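You operate a simulated robot arm through the tools that you are given. There is no shell and no other tool.

You are at the controls of a simulated robot arm. One attempt, no reset.

## Task
Shake both fans as the blue card says, then switch the table off.
Fine: they stay clamped.

Only the result counts: the job must be done as asked and must still hold three seconds after the hand-in. Knocking over, shifting, dropping, spilling or breaking anything else fails it.

## Robot
A 7-joint arm with a fingered hand, fixed in place. Base frame: the origin is at the foot of the arm, x ahead of it, y to its left, z up. Lengths are in m, angles in degrees, forces in N, time in s.
With the tool pointing down near the work surface it reaches from about 0.24 to 0.68 m from the base axis. Its first joint turns from -166.0 to 166.0 degrees. Payload 4 kg.
Tool frame: the origin (TCP) lies between the finger pads and is the grasp point; the fingertips stand 0.026 m ahead of it; z points along the fingers, y is the line along which they close. The gripper opens to 0.156 m. The gripper's body begins 0.073 m behind the TCP. The gripper is a hand of 4 fingers: y runs from the thumb to the fingers, the wrist lies at [0, 0, -0.239] in the tool frame, and closing takes about 1.5 s.
Orientation is that of the tool frame in the base frame, as a unit quaternion [x, y, z, w]. With the fingers straight down and closing along the base's y, the tool's x points along the base's -x, its y along +y and its z along -z.

## Interface
- The arm moves only by the tool send_rows. Its argument "plan" is a list of rows, each a list of 6 numbers: the shift along the tool's x, y, z in units of 30 mm (1.0 is 30 mm), then the turn, a rotation vector about the tool's x, y, z in units of 4 degrees (1.0 is 4 degrees). In form: [[tx, ty, tz, rx, ry, rz], ...]. A call has 1 to 20 rows; each row shifts and turns the commanded pose from where the row before left it, along the tool's axes as they then stand. "fingers" is the opening in per cent of the stroke, from 0 (shut) to 100 (fully open), set as the call begins (left out, the last holds). A call with a number of a shift or a turn outside -1 to 1 is refused whole. Each row takes 0.2 s and may step no farther than 0.05 m and 8.6 degrees from the row before; otherwise, or with a gripper value out of range, the whole call is refused. Where a pose cannot be reached the arm comes as near as it can. A force on the tool above 40 N (or 10 N above the force at the start of the call, whichever is more), or a blocked arm, ends the call early, and 0.2 s more pass. The fingers move at their own pace (about 0.072 m/s each) and stop on an object; they squeeze with about 30 N. The grip force told is the motor's: it shows also when the fingers shut on nothing. Time passes only in rows, and 0.2 s behind the last, so rows that do not move let the fingers close. It gives the time, the measured TCP pose, the force on the tool (base axes), the opening and the grip force at its end, in the units of the frame above (readings bear some noise), with the torque about the TCP (base axes, N m) and any sound that the robot's microphone picked up.
- Cameras (640 x 400 px; columns grow to the right, rows downward): "scene" is fixed at [0.2208, -0.6501, 1.6176]; the picture's right is [0.86, -0.50, 0.00], its down [-0.30, -0.52, -0.80] and it looks along [0.40, 0.69, -0.60] (base axes); focal length 321 px, centre (320, 200). "wrist" rides on the gripper at [0.058, -0.058, -0.091] in the tool frame; the picture's right is [0.71, 0.71, 0.00], its down [-0.53, 0.53, -0.67] and it looks along [-0.47, 0.47, 0.74] (tool axes); focal length 265 px, centre (320, 200). There is no depth. A picture from a camera that has moved, and an enlarged one, comes with that camera's place and axes in the base frame and with its lens.
- snapshot(camera): a new picture of that camera. The clock stands still meanwhile.
- move_fingers(finger1, finger2, finger3, thumb_bend): sets how far each is bent, from 0 (flat) to 1 (curled in); at 0.3 the hand is open as for a grip, at 0.7 the pads meet at the TCP. One left out holds its place. A second passes; each finger stops where it meets its share of the squeeze, and holds until it gets a number again. A gripper value or a shape takes the hand back. It gives what a move gives, with no picture; readings hold the bend of each and the force on the fingers (four entries, about 0 where the hand has none), thumb and palm.
- grasp_type(shape): the hand has 4 fingers and takes this shape, open, in about a second: jaw (thumb against the fingers, like two jaws); tri (thumb and two fingers); tip (a fingertip pinch); poke (one finger out to press); point (the index stretched); flat (the hand flat); cup (the hand cupped); fist (a fist). The gripper value then closes the fingers along that shape, each until it touches; the sizes above hold for jaw. It gives what a move gives, with no picture.
- close_up(camera, box): a new picture of the part [left, top, right, bottom] of that camera's present view, enlarged. The clock stands still meanwhile.
- close_job(): hands the job in; it is judged then, once.

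Nothing tells you positions but the pictures and the camera data. Unless the task says otherwise, let go and move clear before handing in.

The tools are called after ">>>" by a JSON object that holds its "method" and its "body". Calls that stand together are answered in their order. send_rows: Moves the arm, as the interface text tells. Its arguments: {"type":"object","properties":{"plan":{"type":"array","items":{"type":"array","items":{"type":"number"}}},"fingers":{"type":"number"}},"required":["plan"]} The other tools are called the same way: grasp_type (shape) gives the hand a shape; move_fingers (finger1, finger2, finger3, thumb_bend) moves the fingers one by one; snapshot (camera) takes a picture; close_up (camera, box) takes an enlarged picture of a part of a camera's view; close_job () hands the job in.

At the start:

```text
time_s: 0.0
tcp_pos: [0.4158, -0.0684, 1.2083]
tool_rot: [0.001, 1.0, 0.001, 0.0]
contact_force: [0.6, -0.2, 1.1]
moment: [0.02, -0.01, 0.03]
opening: 0.1559
grip_force: 0.1
shape: jaw
bend: [0.3, 0.3, 0.3, 0.3]
finger forces: [0.1, 0.1, 0.0, 0.0, 0.0, 0.1]
```

scene: 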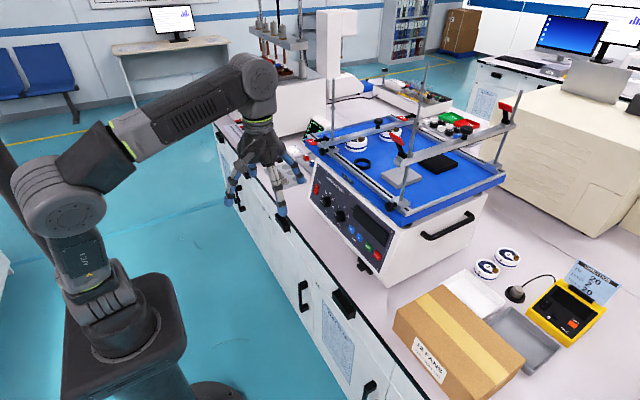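
wrist: 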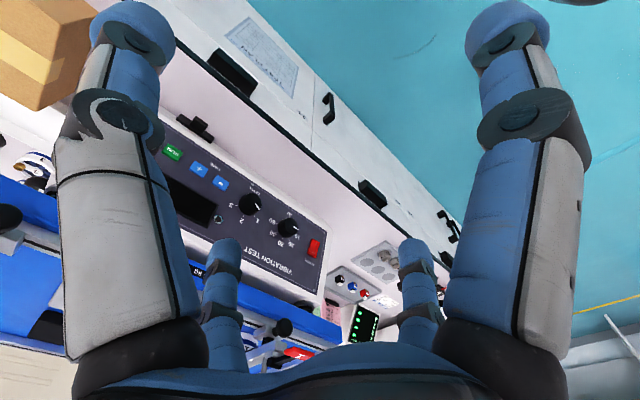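

I see a lab bench with a blue vibration table with a control panel, two white round fans on it perhaps, and a monitor-like card at the right. I will take enlarged pictures first to read the card and the panel.

>>> {"method": "close_up", "body": {"camera": "scene", "box": [520, 240, 640, 350]}}

>>> {"method": "close_up", "body": {"camera": "scene", "box": [290, 160, 410, 280]}}

>>> {"method": "close_up", "body": {"camera": "scene", "box": [290, 60, 530, 220]}}

>>> {"method": "close_up", "body": {"camera": "wrist", "box": [120, 120, 360, 290]}}

```text
3.64 times, centred on (580, 295) of scene
camera zoom: at [0.2208, -0.6501, 1.6176], right [0.86, -0.5, 0.0], down [-0.3, -0.52, -0.8], along [0.4, 0.69, -0.6], focal length 1169 px, centre (-626, -146)
```

zoom: 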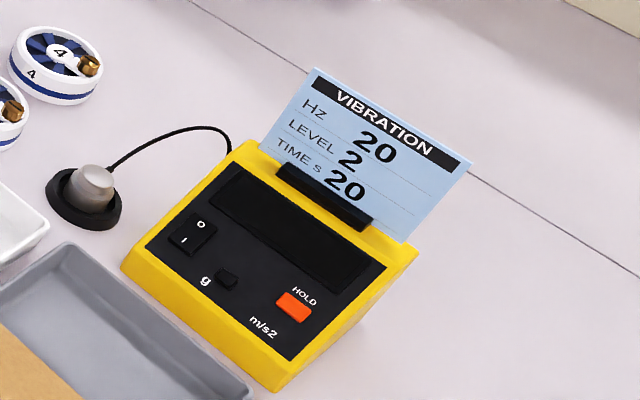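

```text
3.33 times, centred on (350, 220) of scene
camera zoom: at [0.2208, -0.6501, 1.6176], right [0.86, -0.5, 0.0], down [-0.3, -0.52, -0.8], along [0.4, 0.69, -0.6], focal length 1071 px, centre (220, 133)
```

zoom: 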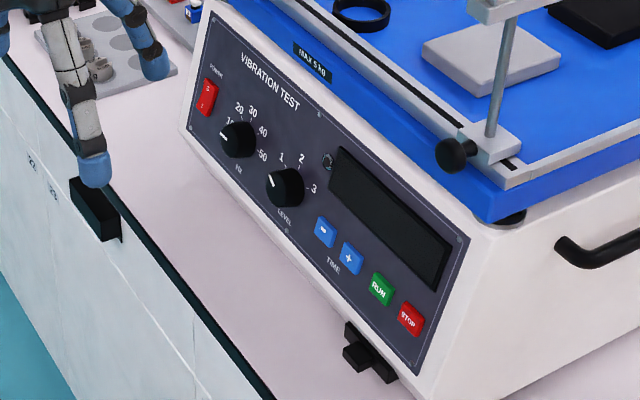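

```text
2.50 times, centred on (410, 140) of scene
camera zoom: at [0.2208, -0.6501, 1.6176], right [0.86, -0.5, 0.0], down [-0.3, -0.52, -0.8], along [0.4, 0.69, -0.6], focal length 804 px, centre (95, 350)
```

zoom: 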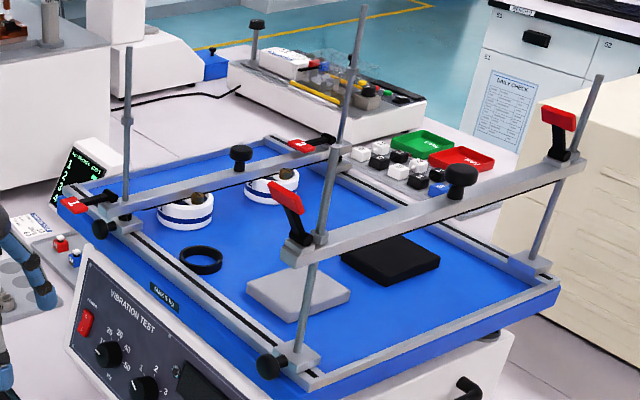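

```text
2.35 times, centred on (240, 205) of wrist
camera zoom: at [0.3584, -0.1265, 1.3008], right [-0.71, 0.71, 0.0], down [0.53, 0.53, 0.67], along [0.47, 0.47, -0.74], focal length 624 px, centre (508, 188)
```

zoom: 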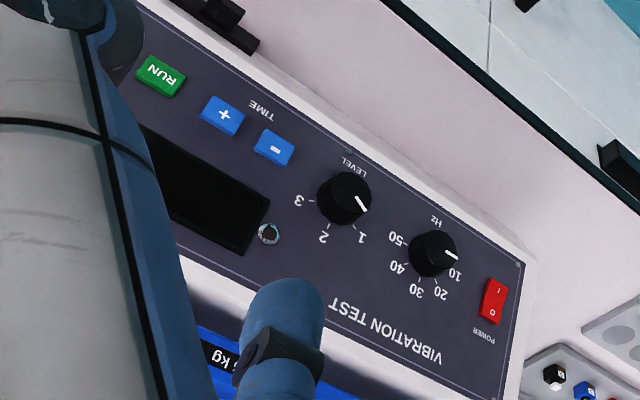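

The blue card says 20 Hz, level 2, 20 s. The table display is dark, so it seems to be off; I look closer at the panel, the clamp bars and the surroundings.

>>> {"method": "close_up", "body": {"camera": "scene", "box": [300, 170, 360, 220]}}

>>> {"method": "close_up", "body": {"camera": "scene", "box": [300, 100, 430, 170]}}

>>> {"method": "close_up", "body": {"camera": "scene", "box": [330, 200, 400, 280]}}

>>> {"method": "close_up", "body": {"camera": "wrist", "box": [220, 170, 340, 270]}}

>>> {"method": "close_up", "body": {"camera": "wrist", "box": [150, 130, 270, 230]}}

>>> {"method": "close_up", "body": {"camera": "wrist", "box": [280, 230, 440, 350]}}

```text
8.00 times, centred on (330, 195) of scene
camera zoom: at [0.2208, -0.6501, 1.6176], right [0.86, -0.5, 0.0], down [-0.3, -0.52, -0.8], along [0.4, 0.69, -0.6], focal length 2571 px, centre (240, 240)
```

zoom: 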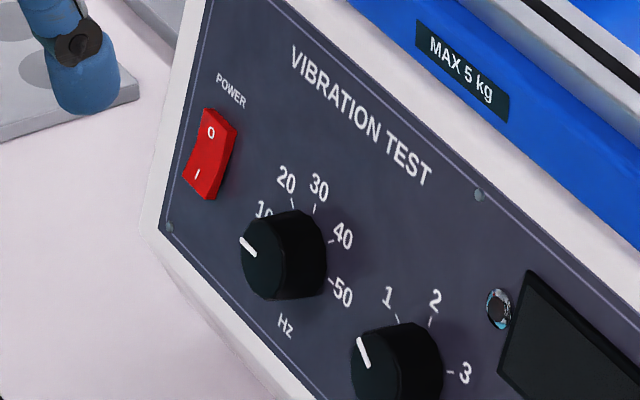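

```text
4.92 times, centred on (365, 135) of scene
camera zoom: at [0.2208, -0.6501, 1.6176], right [0.86, -0.5, 0.0], down [-0.3, -0.52, -0.8], along [0.4, 0.69, -0.6], focal length 1582 px, centre (98, 520)
```

zoom: 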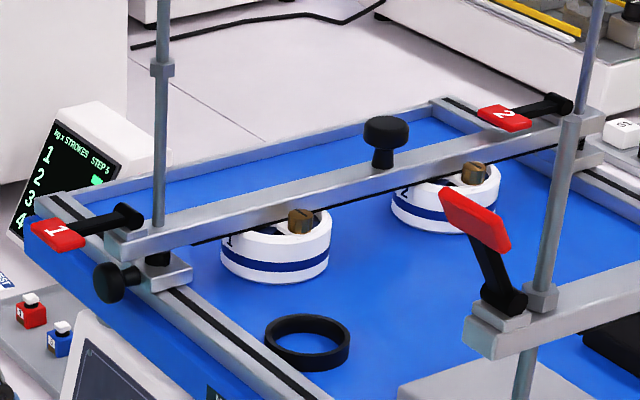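

```text
5.00 times, centred on (365, 240) of scene
camera zoom: at [0.2208, -0.6501, 1.6176], right [0.86, -0.5, 0.0], down [-0.3, -0.52, -0.8], along [0.4, 0.69, -0.6], focal length 1607 px, centre (95, 0)
```

zoom: 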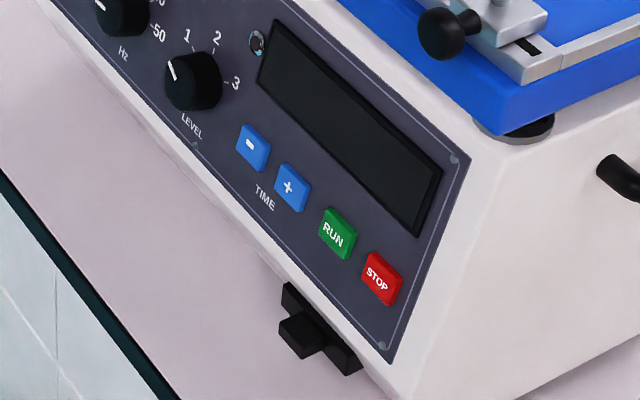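

```text
4.00 times, centred on (280, 220) of wrist
camera zoom: at [0.3584, -0.1265, 1.3008], right [-0.71, 0.71, 0.0], down [0.53, 0.53, 0.67], along [0.47, 0.47, -0.74], focal length 1062 px, centre (480, 120)
```

zoom: 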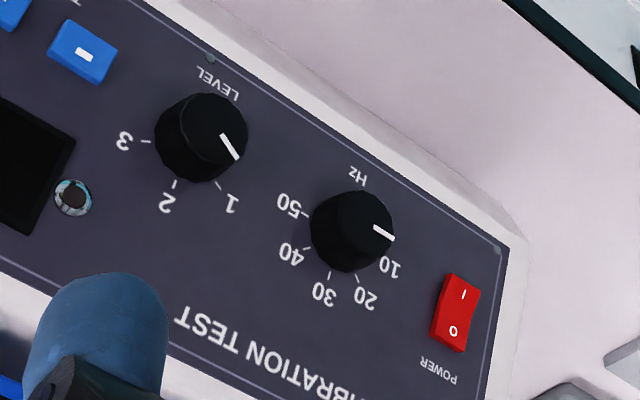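

```text
4.00 times, centred on (210, 180) of wrist
camera zoom: at [0.3584, -0.1265, 1.3008], right [-0.71, 0.71, 0.0], down [0.53, 0.53, 0.67], along [0.47, 0.47, -0.74], focal length 1062 px, centre (760, 280)
```

zoom: 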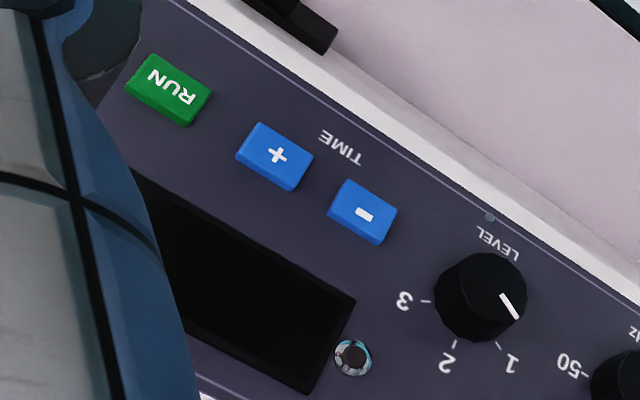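

```text
3.33 times, centred on (360, 290) of wrist
camera zoom: at [0.3584, -0.1265, 1.3008], right [-0.71, 0.71, 0.0], down [0.53, 0.53, 0.67], along [0.47, 0.47, -0.74], focal length 885 px, centre (187, -100)
```

zoom: 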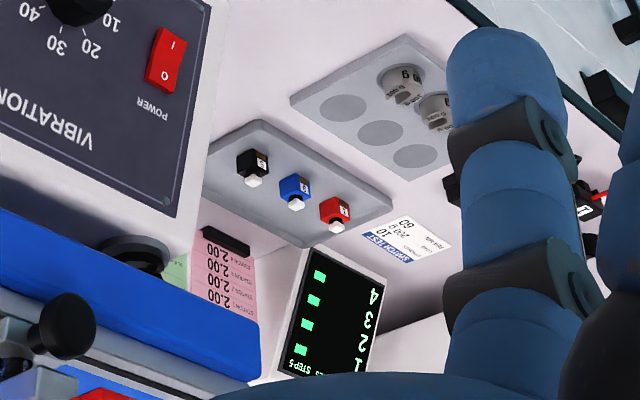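

Triangulating both views puts the panel facing me, tilted about 11°, with the switch near (0.693, 0.19, 0.94), Hz knob near y=0.108 (pointing to 10) and level knob near y=0.018 (pointing to 1). I check a few more details before moving: the black part below the panel, the clamp bars, and the items on the table.

>>> {"method": "close_up", "body": {"camera": "scene", "box": [340, 230, 410, 290]}}

>>> {"method": "close_up", "body": {"camera": "scene", "box": [380, 90, 530, 220]}}

>>> {"method": "close_up", "body": {"camera": "scene", "box": [300, 110, 360, 170]}}

>>> {"method": "close_up", "body": {"camera": "scene", "box": [355, 95, 425, 150]}}

>>> {"method": "close_up", "body": {"camera": "scene", "box": [200, 130, 330, 240]}}

>>> {"method": "close_up", "body": {"camera": "wrist", "box": [0, 130, 160, 400]}}

```text
6.67 times, centred on (375, 260) of scene
camera zoom: at [0.2208, -0.6501, 1.6176], right [0.86, -0.5, 0.0], down [-0.3, -0.52, -0.8], along [0.4, 0.69, -0.6], focal length 2143 px, centre (-47, -200)
```

zoom: 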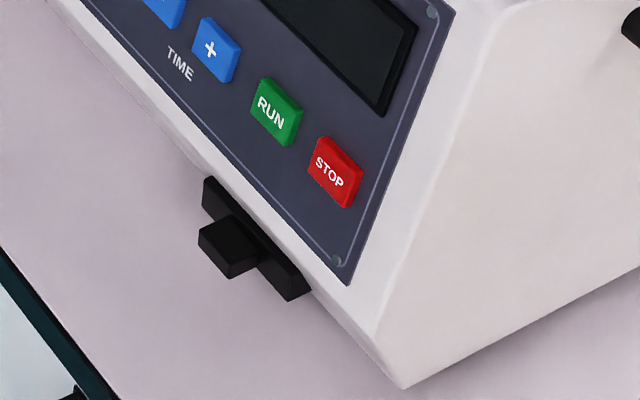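

```text
3.08 times, centred on (455, 155) of scene
camera zoom: at [0.2208, -0.6501, 1.6176], right [0.86, -0.5, 0.0], down [-0.3, -0.52, -0.8], along [0.4, 0.69, -0.6], focal length 989 px, centre (-95, 338)
```

zoom: 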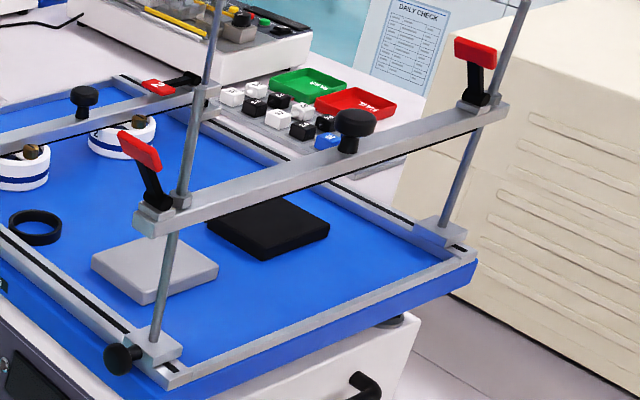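

```text
6.67 times, centred on (330, 140) of scene
camera zoom: at [0.2208, -0.6501, 1.6176], right [0.86, -0.5, 0.0], down [-0.3, -0.52, -0.8], along [0.4, 0.69, -0.6], focal length 2143 px, centre (253, 600)
```

zoom: 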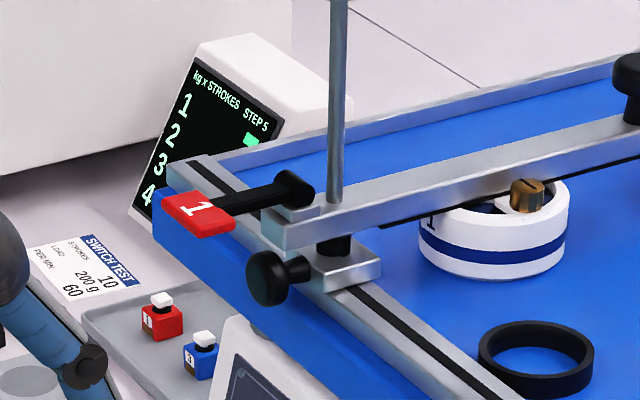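

```text
7.27 times, centred on (390, 122) of scene
camera zoom: at [0.2208, -0.6501, 1.6176], right [0.86, -0.5, 0.0], down [-0.3, -0.52, -0.8], along [0.4, 0.69, -0.6], focal length 2337 px, centre (-189, 764)
```

zoom: 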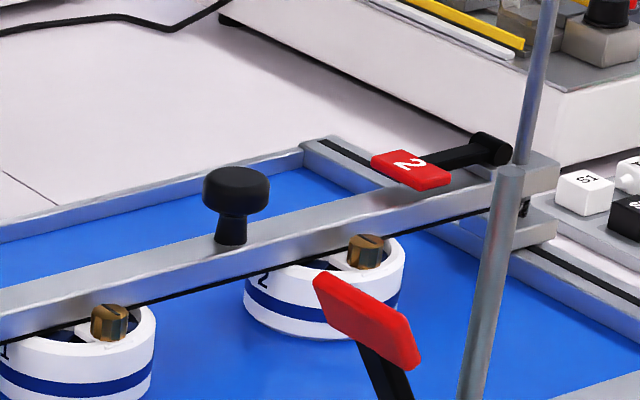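

```text
3.64 times, centred on (265, 185) of scene
camera zoom: at [0.2208, -0.6501, 1.6176], right [0.86, -0.5, 0.0], down [-0.3, -0.52, -0.8], along [0.4, 0.69, -0.6], focal length 1169 px, centre (520, 254)
```

zoom: 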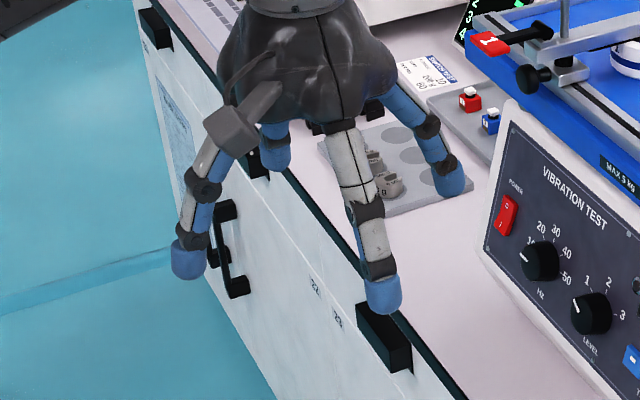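

```text
1.48 times, centred on (80, 265) of wrist
camera zoom: at [0.3584, -0.1265, 1.3008], right [-0.71, 0.71, 0.0], down [0.53, 0.53, 0.67], along [0.47, 0.47, -0.74], focal length 393 px, centre (676, 104)
```

zoom: 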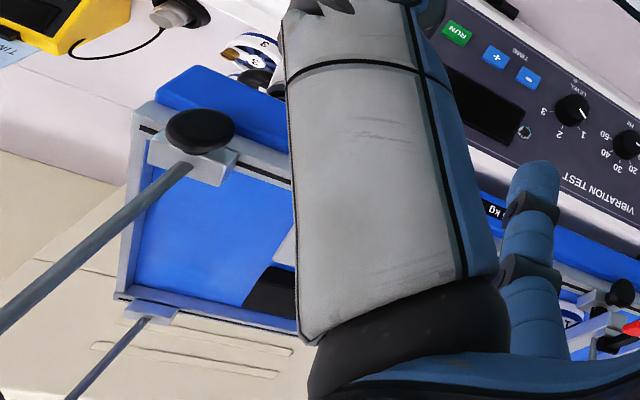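

Fans 1 and 2 are under the lowered bar with both its levers down, so they are clamped and stay so; the panel controls are what must be worked. Next I form the poke shape in free air and see where the pressing fingertip is.

>>> {"method": "grasp_type", "body": {"shape": "poke"}}

>>> {"method": "snapshot", "body": {"camera": "scene"}}

>>> {"method": "snapshot", "body": {"camera": "wrist"}}

>>> {"method": "close_up", "body": {"camera": "scene", "box": [200, 90, 330, 240]}}

```text
time_s: 0.9
tcp_pos: [0.4163, -0.0672, 1.2089]
tool_rot: [0.001, 1.0, -0.001, -0.001]
contact_force: [0.3, -0.1, 0.2]
moment: [0.02, 0.0, 0.0]
opening: 0.0
grip_force: 0.1
shape: poke
bend: [1.0, 1.0, 1.0, 0.91]
finger forces: [0.0, 0.2, 0.0, 0.0, 0.0, 0.0]
```

```text
taken
```

scene: 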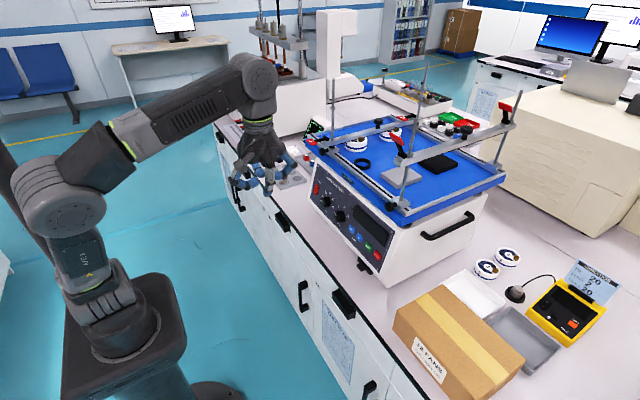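

```text
taken
camera wrist: at [0.3584, -0.1265, 1.3008], right [-0.71, 0.71, 0.0], down [0.53, 0.53, 0.67], along [0.47, 0.47, -0.74], focal length 265 px, centre (320, 200)
```

wrist: 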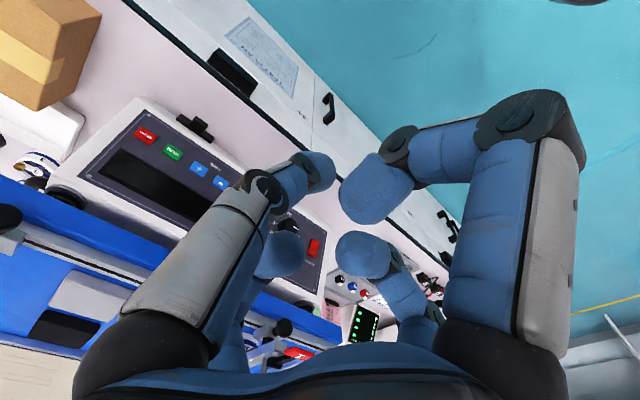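

```text
2.67 times, centred on (265, 165) of scene
camera zoom: at [0.2208, -0.6501, 1.6176], right [0.86, -0.5, 0.0], down [-0.3, -0.52, -0.8], along [0.4, 0.69, -0.6], focal length 857 px, centre (467, 293)
```

zoom: 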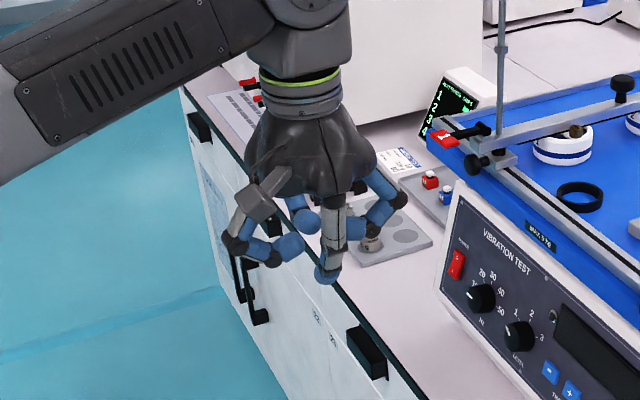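

The poke shape curls all fingers with one knuckle-tip hanging lowest. I compare it with the point shape.

>>> {"method": "grasp_type", "body": {"shape": "point"}}

>>> {"method": "snapshot", "body": {"camera": "wrist"}}

>>> {"method": "close_up", "body": {"camera": "scene", "box": [200, 90, 330, 240]}}

```text
time_s: 1.8
tcp_pos: [0.4145, -0.0676, 1.2088]
tool_rot: [0.001, 1.0, 0.001, -0.001]
contact_force: [-1.0, -1.5, -0.2]
moment: [-0.02, -0.03, -0.02]
opening: 0.15
grip_force: 0.0
shape: point
bend: [0.7, 1.0, 1.0, 0.79]
finger forces: [0.0, 0.0, 0.1, 0.0, 0.0, 0.0]
```

```text
taken
camera wrist: at [0.3584, -0.1265, 1.3008], right [-0.71, 0.71, 0.0], down [0.53, 0.53, 0.67], along [0.47, 0.47, -0.74], focal length 265 px, centre (320, 200)
```

wrist: 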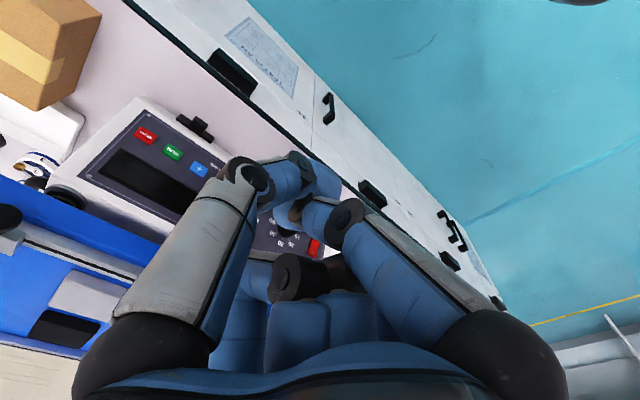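

```text
2.67 times, centred on (265, 165) of scene
camera zoom: at [0.2208, -0.6501, 1.6176], right [0.86, -0.5, 0.0], down [-0.3, -0.52, -0.8], along [0.4, 0.69, -0.6], focal length 857 px, centre (467, 293)
```

zoom: 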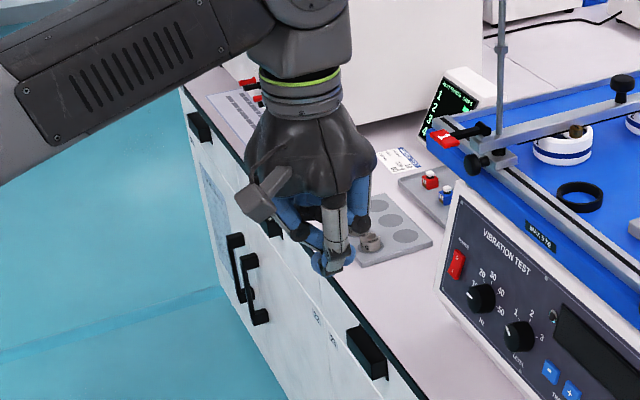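

The point shape seems still to be settling (index at 0.7, others curling). I wait a second and look again.

>>> {"method": "send_rows", "body": {"plan": [[0, 0, 0, 0, 0, 0], [0, 0, 0, 0, 0, 0], [0, 0, 0, 0, 0, 0], [0, 0, 0, 0, 0, 0], [0, 0, 0, 0, 0, 0]]}}

>>> {"method": "snapshot", "body": {"camera": "wrist"}}

>>> {"method": "close_up", "body": {"camera": "scene", "box": [220, 130, 310, 220]}}

```text
time_s: 3.0
tcp_pos: [0.4166, -0.0671, 1.209]
tool_rot: [0.002, 1.0, 0.0, -0.001]
contact_force: [-0.2, -0.2, 0.1]
moment: [0.0, -0.01, 0.04]
opening: 0.1499
grip_force: 0.0
shape: point
bend: [0.7, 1.0, 1.0, 0.79]
finger forces: [0.0, 0.0, 0.0, 0.2, 0.1, 0.1]
```

```text
taken
camera wrist: at [0.3584, -0.1265, 1.3008], right [-0.71, 0.71, 0.0], down [0.53, 0.53, 0.67], along [0.47, 0.47, -0.74], focal length 265 px, centre (320, 200)
```

wrist: 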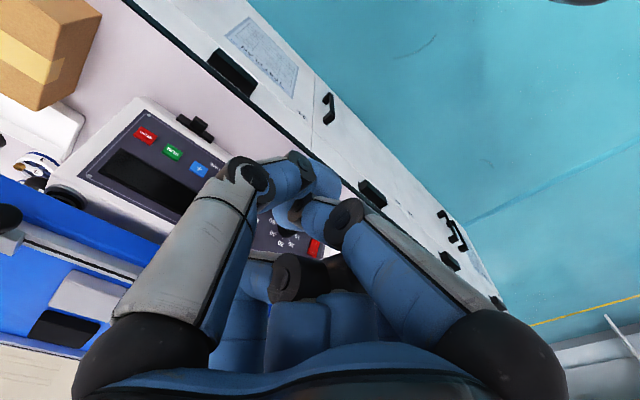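

```text
4.44 times, centred on (265, 175) of scene
camera zoom: at [0.2208, -0.6501, 1.6176], right [0.86, -0.5, 0.0], down [-0.3, -0.52, -0.8], along [0.4, 0.69, -0.6], focal length 1428 px, centre (564, 311)
```

zoom: 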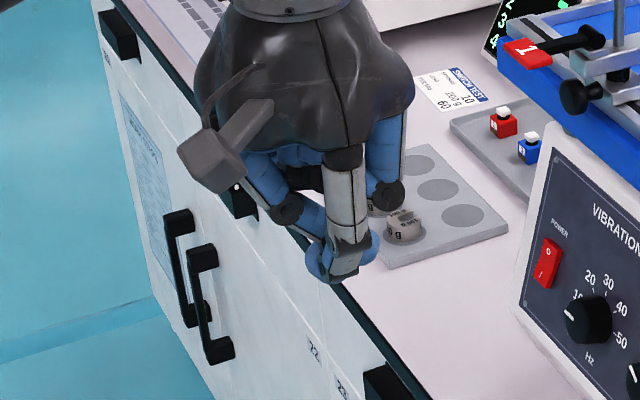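

The point shape leaves thumb and index crossed near the TCP axis, not clearly a single tip. I try the tip pinch closed, which may give a compact beak for pressing.

>>> {"method": "grasp_type", "body": {"shape": "tip"}}

>>> {"method": "snapshot", "body": {"camera": "wrist"}}

>>> {"method": "close_up", "body": {"camera": "scene", "box": [220, 130, 310, 220]}}

>>> {"method": "send_rows", "body": {"plan": [[0, 0, 0, 0, 0, 0], [0, 0, 0, 0, 0, 0], [0, 0, 0, 0, 0, 0], [0, 0, 0, 0, 0, 0], [0, 0, 0, 0, 0, 0], [0, 0, 0, 0, 0, 0], [0, 0, 0, 0, 0, 0]], "fingers": 0}}

>>> {"method": "snapshot", "body": {"camera": "wrist"}}

>>> {"method": "close_up", "body": {"camera": "scene", "box": [220, 130, 310, 220]}}

```text
time_s: 3.9
tcp_pos: [0.417, -0.0684, 1.2082]
tool_rot: [0.001, 1.0, 0.0, 0.0]
contact_force: [-0.8, 0.0, 0.7]
moment: [-0.01, 0.0, 0.0]
opening: 0.1558
grip_force: 0.1
shape: tip
bend: [0.12, 0.3, 0.12, 0.3]
finger forces: [0.1, 0.1, 0.0, 0.0, 0.0, 0.1]
```

```text
taken
camera wrist: at [0.3584, -0.1265, 1.3008], right [-0.71, 0.71, 0.0], down [0.53, 0.53, 0.67], along [0.47, 0.47, -0.74], focal length 265 px, centre (320, 200)
```

wrist: 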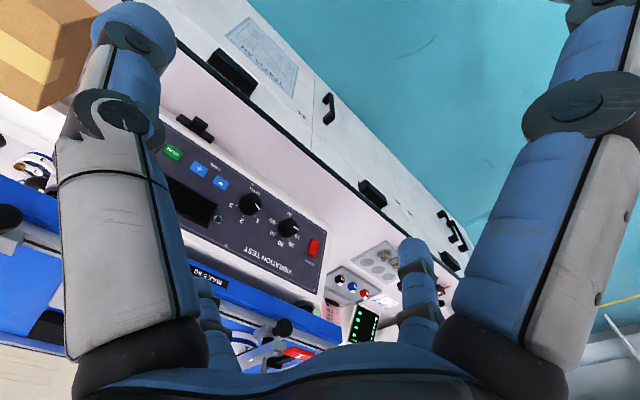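

```text
4.44 times, centred on (265, 175) of scene
camera zoom: at [0.2208, -0.6501, 1.6176], right [0.86, -0.5, 0.0], down [-0.3, -0.52, -0.8], along [0.4, 0.69, -0.6], focal length 1428 px, centre (564, 311)
```

zoom: 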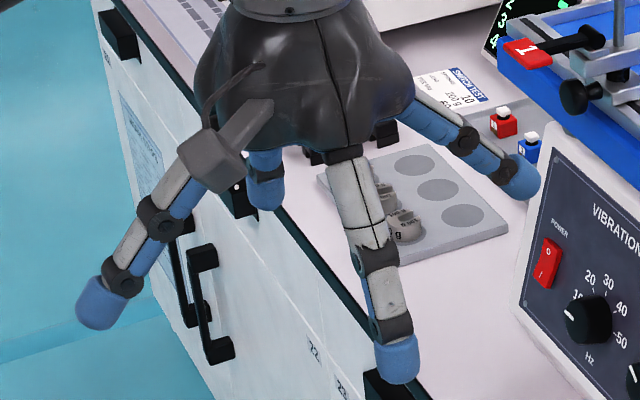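

```text
time_s: 5.5
tcp_pos: [0.4163, -0.0681, 1.208]
tool_rot: [0.001, 1.0, 0.0, -0.001]
contact_force: [-0.5, -0.3, 0.5]
moment: [0.02, -0.01, 0.01]
opening: 0.0
grip_force: 29.7
shape: tip
bend: [0.22, 0.7, 0.22, 0.7]
finger forces: [0.0, 0.0, 0.0, 0.0, 0.0, 0.1]
```

```text
taken
camera wrist: at [0.3584, -0.1265, 1.3008], right [-0.71, 0.71, 0.0], down [0.53, 0.53, 0.67], along [0.47, 0.47, -0.74], focal length 265 px, centre (320, 200)
```

wrist: 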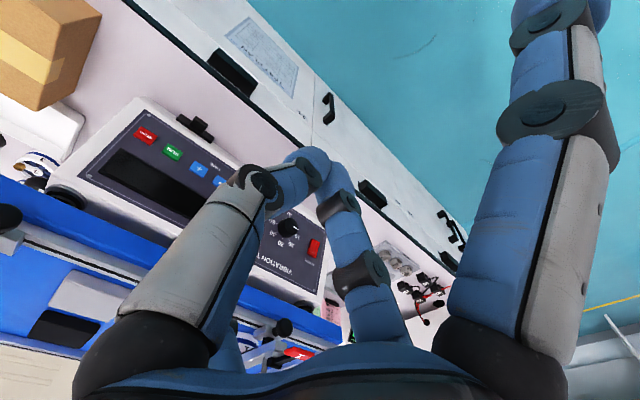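

```text
4.44 times, centred on (265, 175) of scene
camera zoom: at [0.2208, -0.6501, 1.6176], right [0.86, -0.5, 0.0], down [-0.3, -0.52, -0.8], along [0.4, 0.69, -0.6], focal length 1428 px, centre (564, 311)
```

zoom: 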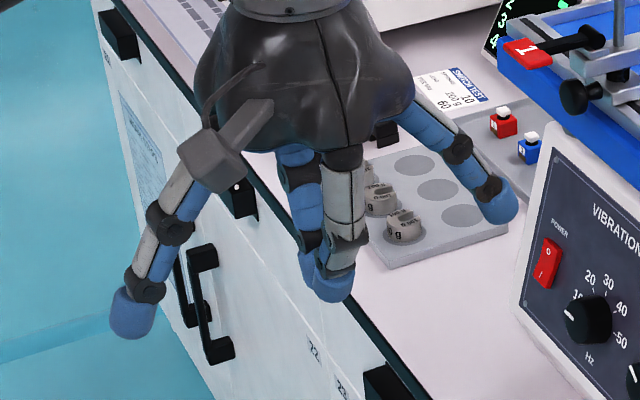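

The hand has four fingers spread radially; in the poke shape the thumb tip lies on the TCP axis about 0.026–0.03 m ahead and the others fold behind it. I take the poke shape again, then swing the hand up to nearly horizontal (facing the panel, which leans back ~11°) well clear of the bench.

>>> {"method": "grasp_type", "body": {"shape": "poke"}}

>>> {"method": "send_rows", "body": {"plan": [[-0.416, 0, -0.1, 0, -1, 0], [-0.416, 0, -0.1, 0, -1, 0], [-0.416, 0, -0.1, 0, -1, 0], [-0.416, 0, -0.1, 0, -1, 0], [-0.416, 0, -0.1, 0, -1, 0], [-0.416, 0, -0.1, 0, -1, 0], [-0.416, 0, -0.1, 0, -1, 0], [-0.416, 0, -0.1, 0, -1, 0], [-0.416, 0, -0.1, 0, -1, 0], [-0.416, 0, -0.1, 0, -1, 0], [-0.416, 0, -0.1, 0, -1, 0], [-0.416, 0, -0.1, 0, -1, 0], [-0.416, 0, -0.1, 0, -1, 0], [-0.416, 0, -0.1, 0, -1, 0], [-0.416, 0, -0.1, 0, -1, 0], [-0.416, 0, -0.1, 0, -1, 0], [-0.416, 0, -0.1, 0, -1, 0], [-0.416, 0, -0.1, 0, -1, 0], [-0.416, 0, -0.1, 0, -1, 0], [-0.3, 0, -0.1, 0, -0.67, 0]]}}

>>> {"method": "snapshot", "body": {"camera": "scene"}}

>>> {"method": "snapshot", "body": {"camera": "wrist"}}

```text
time_s: 6.4
tcp_pos: [0.4159, -0.0677, 1.2088]
tool_rot: [0.001, 1.0, 0.0, 0.0]
contact_force: [-0.8, 0.2, 0.5]
moment: [0.03, -0.03, 0.0]
opening: 0.0001
grip_force: 0.0
shape: poke
bend: [1.0, 1.0, 1.0, 0.91]
finger forces: [0.0, 0.1, 0.0, 0.0, 0.0, 0.0]
```

```text
time_s: 10.6
tcp_pos: [0.564, -0.0675, 1.3894]
tool_rot: [0.0, 0.773, 0.0, 0.635]
contact_force: [0.8, 0.4, 0.7]
moment: [0.0, -0.02, -0.01]
opening: 0.0001
grip_force: 0.1
shape: poke
bend: [1.0, 1.0, 1.0, 0.91]
finger forces: [0.0, 0.1, 0.0, 0.0, 0.0, 0.0]
```

```text
taken
```

scene: 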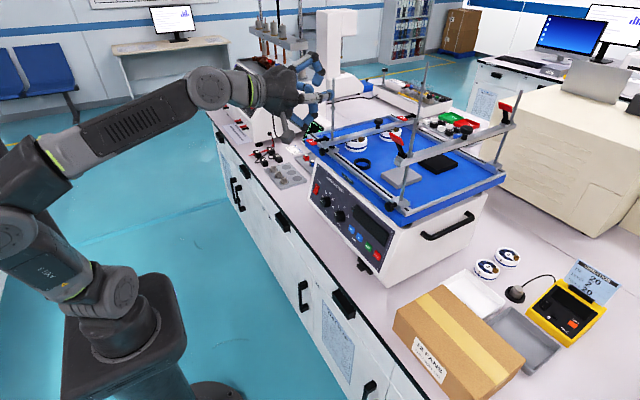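

```text
taken
camera wrist: at [0.4622, -0.1265, 1.3527], right [-0.14, 0.71, -0.69], down [-0.55, 0.53, 0.65], along [0.82, 0.47, 0.32], focal length 265 px, centre (320, 200)
```

wrist: 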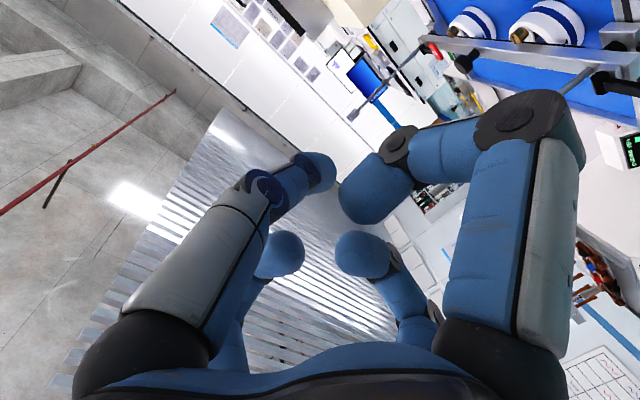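

The hand now points at the panel side, level with the tilt I want. I now roll it -135° about its own axis so the wrist camera sits on top looking down at the panel, watching whether the arm follows.

>>> {"method": "send_rows", "body": {"plan": [[0, 0, 0, 0, 0, -1], [0, 0, 0, 0, 0, -1], [0, 0, 0, 0, 0, -1], [0, 0, 0, 0, 0, -1], [0, 0, 0, 0, 0, -1], [0, 0, 0, 0, 0, -1], [0, 0, 0, 0, 0, -1], [0, 0, 0, 0, 0, -1], [0, 0, 0, 0, 0, -1], [0, 0, 0, 0, 0, -1], [0, 0, 0, 0, 0, -1], [0, 0, 0, 0, 0, -1], [0, 0, 0, 0, 0, -1], [0, 0, 0, 0, 0, -1], [0, 0, 0, 0, 0, -1], [0, 0, 0, 0, 0, -1], [0, 0, 0, 0, 0, -1], [0, 0, 0, 0, 0, -1], [0, 0, 0, 0, 0, -1], [0, 0, 0, 0, 0, -1]]}}

>>> {"method": "send_rows", "body": {"plan": [[0, 0, 0, 0, 0, -1], [0, 0, 0, 0, 0, -1], [0, 0, 0, 0, 0, -1], [0, 0, 0, 0, 0, -1], [0, 0, 0, 0, 0, -1], [0, 0, 0, 0, 0, -1], [0, 0, 0, 0, 0, -1], [0, 0, 0, 0, 0, -1], [0, 0, 0, 0, 0, -1], [0, 0, 0, 0, 0, -1], [0, 0, 0, 0, 0, -1], [0, 0, 0, 0, 0, -1], [0, 0, 0, 0, 0, -1], [0, 0, 0, 0, 0, -0.75]]}}

>>> {"method": "snapshot", "body": {"camera": "wrist"}}

>>> {"method": "snapshot", "body": {"camera": "scene"}}

```text
time_s: 14.8
tcp_pos: [0.5628, -0.0675, 1.3901]
tool_rot: [-0.497, 0.592, -0.408, 0.485]
contact_force: [0.0, -0.4, -0.8]
moment: [-0.02, 0.01, -0.02]
opening: 0.0
grip_force: 0.1
shape: poke
bend: [1.0, 1.0, 1.0, 0.91]
finger forces: [0.1, 0.1, 0.0, 0.0, 0.1, 0.1]
```

```text
time_s: 17.8
tcp_pos: [0.5634, -0.0675, 1.3897]
tool_rot: [0.715, -0.295, 0.586, -0.242]
contact_force: [0.1, 0.1, 0.6]
moment: [0.01, -0.01, -0.02]
opening: 0.0002
grip_force: 0.0
shape: poke
bend: [1.0, 1.0, 1.0, 0.91]
finger forces: [0.1, 0.0, 0.0, 0.0, 0.0, 0.0]
```

```text
taken
camera wrist: at [0.4894, -0.0685, 1.4896], right [0.0, -1.0, 0.0], down [-0.8, 0.0, -0.6], along [0.6, 0.0, -0.8], focal length 265 px, centre (320, 200)
```

wrist: 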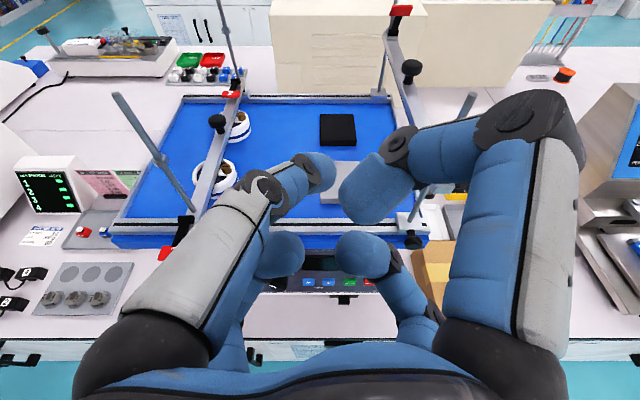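

```text
taken
```

scene: 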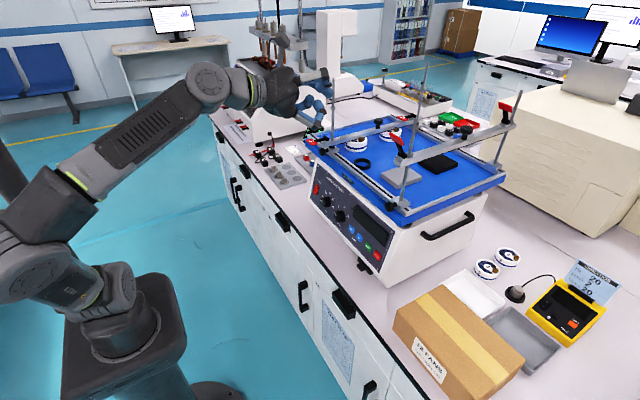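

The camera now looks squarely down past the fingertips at the table. Next I lower the hand in front of the power switch, keeping about 0.1 m off the panel.

>>> {"method": "send_rows", "body": {"plan": [[-0.812, 0.205, 0.144, 0, 0, 0], [-0.812, 0.205, 0.144, 0, 0, 0], [-0.812, 0.205, 0.144, 0, 0, 0], [-0.812, 0.205, 0.144, 0, 0, 0], [-0.812, 0.205, 0.144, 0, 0, 0], [-0.812, 0.205, 0.144, 0, 0, 0], [-0.812, 0.205, 0.144, 0, 0, 0], [-0.812, 0.205, 0.144, 0, 0, 0], [-0.812, 0.205, 0.144, 0, 0, 0], [-0.812, 0.205, 0.144, 0, 0, 0], [-0.812, 0.205, 0.144, 0, 0, 0], [-0.812, 0.205, 0.144, 0, 0, 0], [-0.812, 0.205, 0.144, 0, 0, 0], [-0.812, 0.205, 0.144, 0, 0, 0], [-0.812, 0.205, 0.144, 0, 0, 0], [-0.812, 0.205, 0.144, 0, 0, 0], [-0.812, 0.205, 0.144, 0, 0, 0], [-0.812, 0.205, 0.144, 0, 0, 0], [-0.812, 0.205, 0.144, 0, 0, 0], [-0.812, 0.205, 0.144, 0, 0, 0]]}}

>>> {"method": "snapshot", "body": {"camera": "wrist"}}

>>> {"method": "snapshot", "body": {"camera": "scene"}}

>>> {"method": "close_up", "body": {"camera": "scene", "box": [240, 130, 350, 240]}}

```text
time_s: 22.0
tcp_pos: [0.5624, 0.192, 0.9504]
tool_rot: [0.714, -0.296, 0.586, -0.243]
contact_force: [0.9, -0.4, 0.9]
moment: [0.0, 0.01, 0.0]
opening: 0.0003
grip_force: 0.0
shape: poke
bend: [1.0, 1.0, 1.0, 0.91]
finger forces: [0.1, 0.1, 0.0, 0.0, 0.1, 0.0]
```

```text
taken
camera wrist: at [0.4895, 0.1907, 1.0499], right [0.0, -1.0, 0.0], down [-0.8, 0.0, -0.6], along [0.6, 0.0, -0.8], focal length 265 px, centre (320, 200)
```

wrist: 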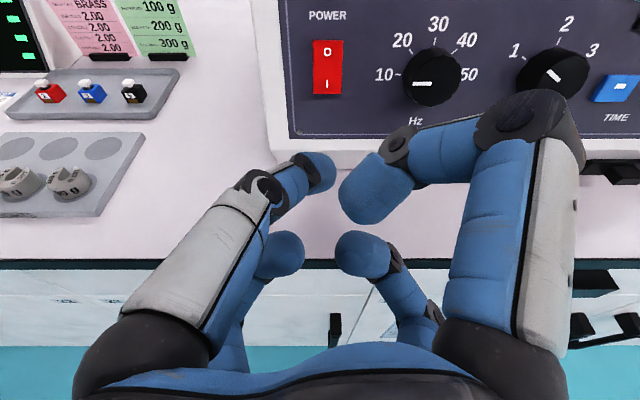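

```text
taken
```

scene: 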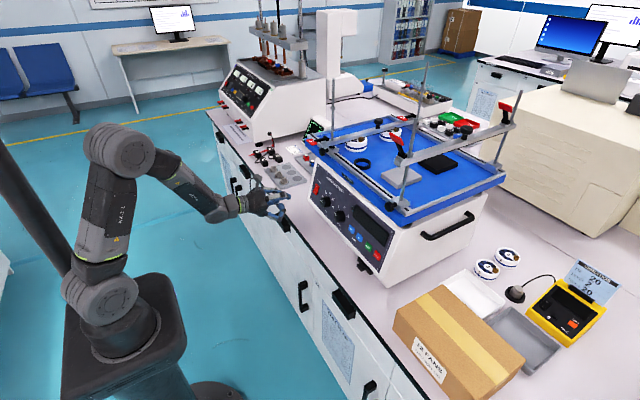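

```text
3.64 times, centred on (295, 185) of scene
camera zoom: at [0.2208, -0.6501, 1.6176], right [0.86, -0.5, 0.0], down [-0.3, -0.52, -0.8], along [0.4, 0.69, -0.6], focal length 1169 px, centre (411, 254)
```

zoom: 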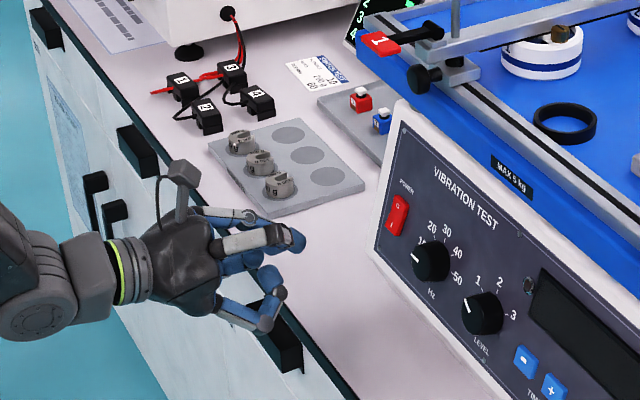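

The wrist camera shows the power switch (O on top, I below) just ahead at about y=0.186, with "I" near z≈0.936, and the Hz pointer at 10, level at 1. I trim sideways 5 mm and up 8 mm and move 65 mm closer, then look again.

>>> {"method": "send_rows", "body": {"plan": [[0.303, -0.067, 0, 0, 0, 0], [0, 0, 0.54, 0, 0, 0], [0, 0, 0.54, 0, 0, 0], [0, 0, 0.54, 0, 0, 0], [0, 0, 0.54, 0, 0, 0], [0, 0, 0, 0, 0, 0]]}}

>>> {"method": "snapshot", "body": {"camera": "wrist"}}

>>> {"method": "close_up", "body": {"camera": "scene", "box": [270, 150, 350, 220]}}

```text
time_s: 23.4
tcp_pos: [0.6281, 0.1867, 0.9451]
tool_rot: [0.714, -0.297, 0.586, -0.242]
contact_force: [0.0, 0.3, 0.3]
moment: [0.01, 0.0, 0.02]
opening: 0.0001
grip_force: 0.1
shape: poke
bend: [1.0, 1.0, 1.0, 0.91]
finger forces: [0.1, 0.1, 0.0, 0.0, 0.0, 0.1]
```

```text
taken
camera wrist: at [0.5546, 0.1855, 1.0449], right [0.0, -1.0, 0.0], down [-0.8, 0.0, -0.6], along [0.6, 0.0, -0.8], focal length 265 px, centre (320, 200)
```

wrist: 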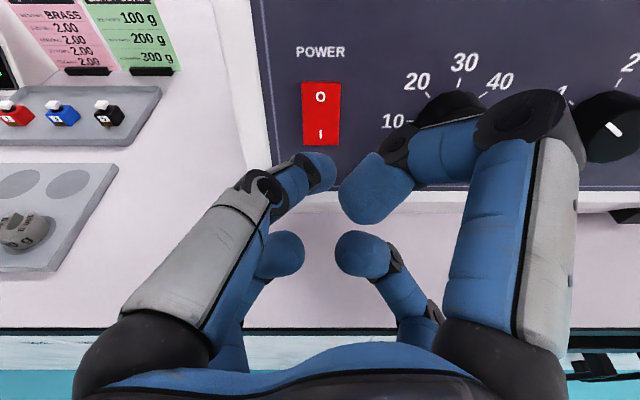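

```text
5.71 times, centred on (310, 185) of scene
camera zoom: at [0.2208, -0.6501, 1.6176], right [0.86, -0.5, 0.0], down [-0.3, -0.52, -0.8], along [0.4, 0.69, -0.6], focal length 1836 px, centre (377, 286)
```

zoom: 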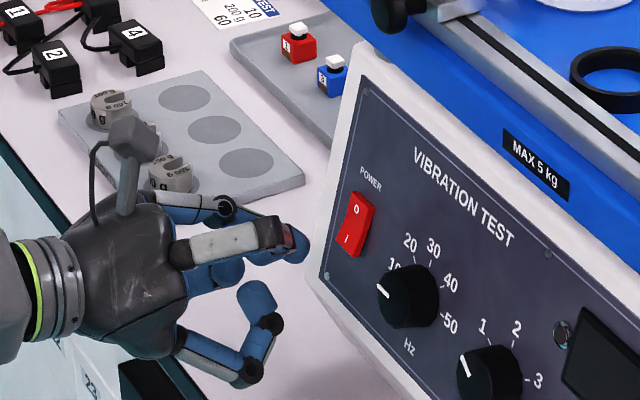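

The tip is lined up with the "I" half of the switch, about 24 mm short of it. I press forward in small steps and watch the force.

>>> {"method": "send_rows", "body": {"plan": [[0, 0, 0.3, 0, 0, 0], [0, 0, 0.3, 0, 0, 0], [0, 0, 0.15, 0, 0, 0], [0, 0, 0.15, 0, 0, 0], [0, 0, 0.1, 0, 0, 0]]}}

>>> {"method": "snapshot", "body": {"camera": "wrist"}}

>>> {"method": "close_up", "body": {"camera": "scene", "box": [280, 150, 420, 270]}}

```text
time_s: 24.6
tcp_pos: [0.657, 0.185, 0.9394]
tool_rot: [0.714, -0.296, 0.586, -0.242]
contact_force: [-1.2, -0.9, 1.2]
moment: [0.0, 0.0, -0.03]
opening: 0.0
grip_force: 0.0
shape: poke
bend: [1.0, 1.0, 1.0, 0.91]
finger forces: [0.0, 0.0, 0.1, 0.0, 0.9, 0.0]
```

```text
taken
camera wrist: at [0.5841, 0.1851, 1.0391], right [0.0, -1.0, 0.0], down [-0.8, 0.0, -0.6], along [0.6, 0.0, -0.8], focal length 265 px, centre (320, 200)
```

wrist: 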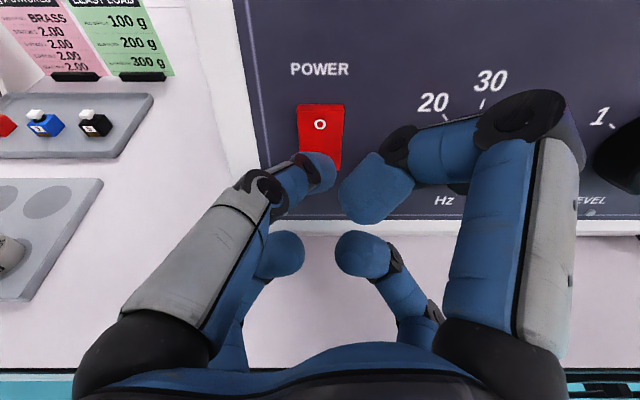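

```text
3.33 times, centred on (350, 210) of scene
camera zoom: at [0.2208, -0.6501, 1.6176], right [0.86, -0.5, 0.0], down [-0.3, -0.52, -0.8], along [0.4, 0.69, -0.6], focal length 1071 px, centre (220, 167)
```

zoom: 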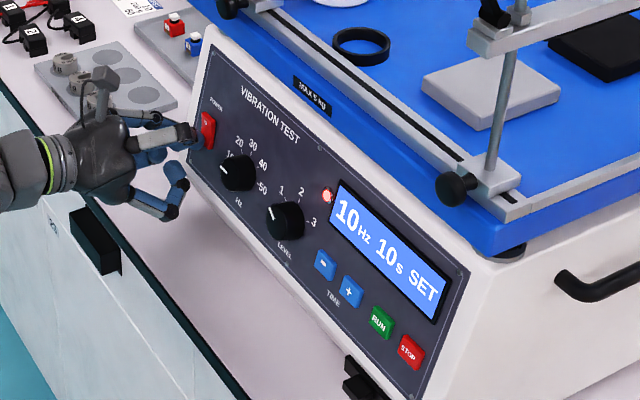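

The table is on; the display reads "10Hz 10s SET". I back off 60 mm and move sideways to the + button (about y=-0.085).

>>> {"method": "send_rows", "body": {"plan": [[0, 0, -0.5, 0, 0, 0], [0, 0, -0.75, 0, 0, 0], [0, 0, -0.75, 0, 0, 0], [0.638, 0.638, 0, 0, 0, 0], [0.638, 0.638, 0, 0, 0, 0], [0.638, 0.638, 0, 0, 0, 0], [0.638, 0.638, 0, 0, 0, 0], [0.638, 0.638, 0, 0, 0, 0], [0.638, 0.638, 0, 0, 0, 0], [0.638, 0.638, 0, 0, 0, 0], [0.638, 0.638, 0, 0, 0, 0], [0.638, 0.638, 0, 0, 0, 0], [0.638, 0.638, 0, 0, 0, 0], [0, 0, 0, 0, 0, 0]]}}

>>> {"method": "snapshot", "body": {"camera": "wrist"}}

>>> {"method": "close_up", "body": {"camera": "scene", "box": [280, 150, 420, 270]}}

```text
time_s: 27.6
tcp_pos: [0.5986, -0.0846, 0.9507]
tool_rot: [0.714, -0.296, 0.586, -0.243]
contact_force: [0.8, 0.3, 0.5]
moment: [-0.01, 0.01, -0.01]
opening: 0.0
grip_force: 0.0
shape: poke
bend: [1.0, 1.0, 1.0, 0.91]
finger forces: [0.0, 0.0, 0.0, 0.0, 0.1, 0.1]
```

```text
taken
camera wrist: at [0.5249, -0.0849, 1.051], right [0.0, -1.0, 0.0], down [-0.8, 0.0, -0.6], along [0.6, 0.0, -0.8], focal length 265 px, centre (320, 200)
```

wrist: 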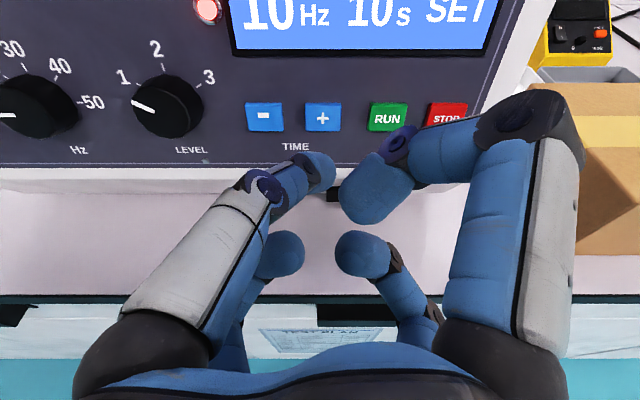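

```text
3.33 times, centred on (350, 210) of scene
camera zoom: at [0.2208, -0.6501, 1.6176], right [0.86, -0.5, 0.0], down [-0.3, -0.52, -0.8], along [0.4, 0.69, -0.6], focal length 1071 px, centre (220, 167)
```

zoom: 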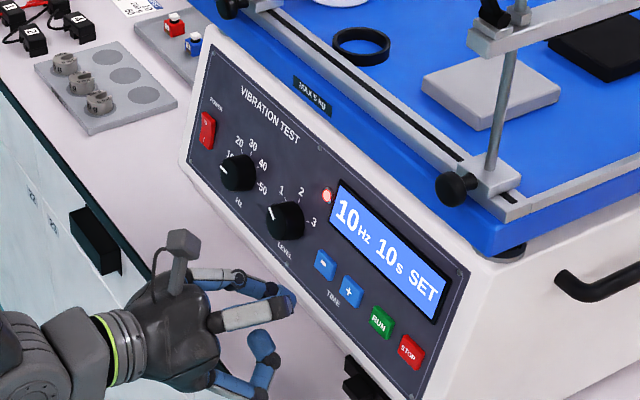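

The + button sits on the tip axis, about 55 mm ahead. I press it once, stepping in to 58 mm and backing off, and read the display.

>>> {"method": "send_rows", "body": {"plan": [[0, 0, 0.5, 0, 0, 0], [0, 0, 0.5, 0, 0, 0], [0, 0, 0.5, 0, 0, 0], [0, 0, 0.2, 0, 0, 0], [0, 0, 0.13, 0, 0, 0], [0, 0, 0.1, 0, 0, 0], [0, 0, -0.4, 0, 0, 0], [0, 0, -0.4, 0, 0, 0]]}}

>>> {"method": "close_up", "body": {"camera": "scene", "box": [320, 180, 420, 270]}}

>>> {"method": "snapshot", "body": {"camera": "wrist"}}

```text
time_s: 29.4
tcp_pos: [0.6322, -0.0844, 0.9439]
tool_rot: [0.714, -0.295, 0.586, -0.243]
contact_force: [-0.6, 1.5, 0.6]
moment: [0.02, 0.0, 0.01]
opening: 0.0
grip_force: 0.1
shape: poke
bend: [1.0, 1.0, 1.0, 0.91]
finger forces: [0.0, 0.1, 0.1, 0.0, 0.0, 0.1]
```

```text
4.44 times, centred on (370, 225) of scene
camera zoom: at [0.2208, -0.6501, 1.6176], right [0.86, -0.5, 0.0], down [-0.3, -0.52, -0.8], along [0.4, 0.69, -0.6], focal length 1428 px, centre (98, 89)
```

zoom: 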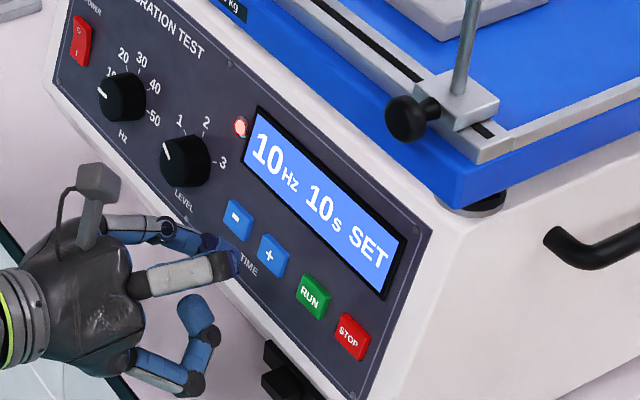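

```text
taken
camera wrist: at [0.5584, -0.085, 1.0442], right [0.0, -1.0, 0.0], down [-0.8, 0.0, -0.6], along [0.6, 0.0, -0.8], focal length 265 px, centre (320, 200)
```

wrist: 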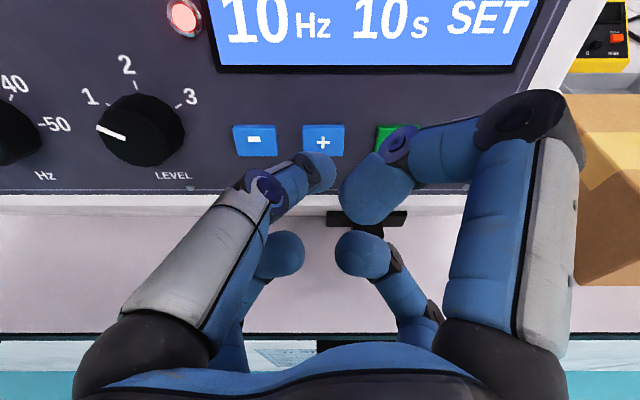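

The display still shows 10 s, so the press fell a little short. I press about 9 mm deeper and back off.

>>> {"method": "send_rows", "body": {"plan": [[0, 0, 0.4, 0, 0, 0], [0, 0, 0.4, 0, 0, 0], [0, 0, 0.15, 0, 0, 0], [0, 0, 0.1, 0, 0, 0], [0, 0, 0.07, 0, 0, 0], [0, 0, -0.5, 0, 0, 0], [0, 0, -0.4, 0, 0, 0]]}}

>>> {"method": "close_up", "body": {"camera": "scene", "box": [320, 180, 420, 270]}}

```text
time_s: 30.6
tcp_pos: [0.6633, -0.082, 0.9406]
tool_rot: [0.714, -0.294, 0.587, -0.244]
contact_force: [-26.1, 2.2, 10.2]
moment: [0.01, 0.01, 0.02]
opening: 0.0
grip_force: 0.1
shape: poke
bend: [1.0, 1.0, 1.0, 0.92]
finger forces: [0.1, 0.0, 0.0, 0.0, 28.1, 0.1]
heard: click
stopped in row 5: the force on the tool passed its limit at 43 N (the readings are from after the stop); the commanded pose is now the measured one
```

```text
4.44 times, centred on (370, 225) of scene
camera zoom: at [0.2208, -0.6501, 1.6176], right [0.86, -0.5, 0.0], down [-0.3, -0.52, -0.8], along [0.4, 0.69, -0.6], focal length 1428 px, centre (98, 89)
```

zoom: 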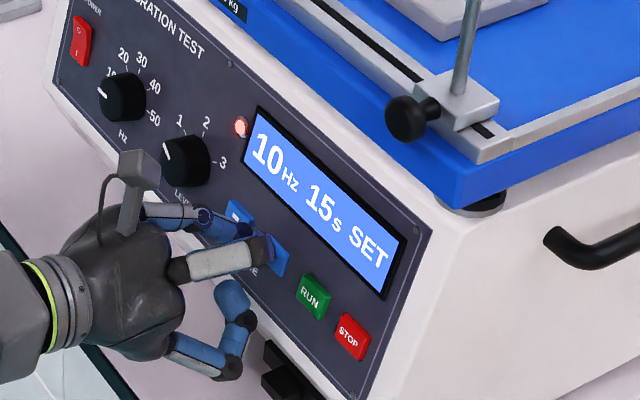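

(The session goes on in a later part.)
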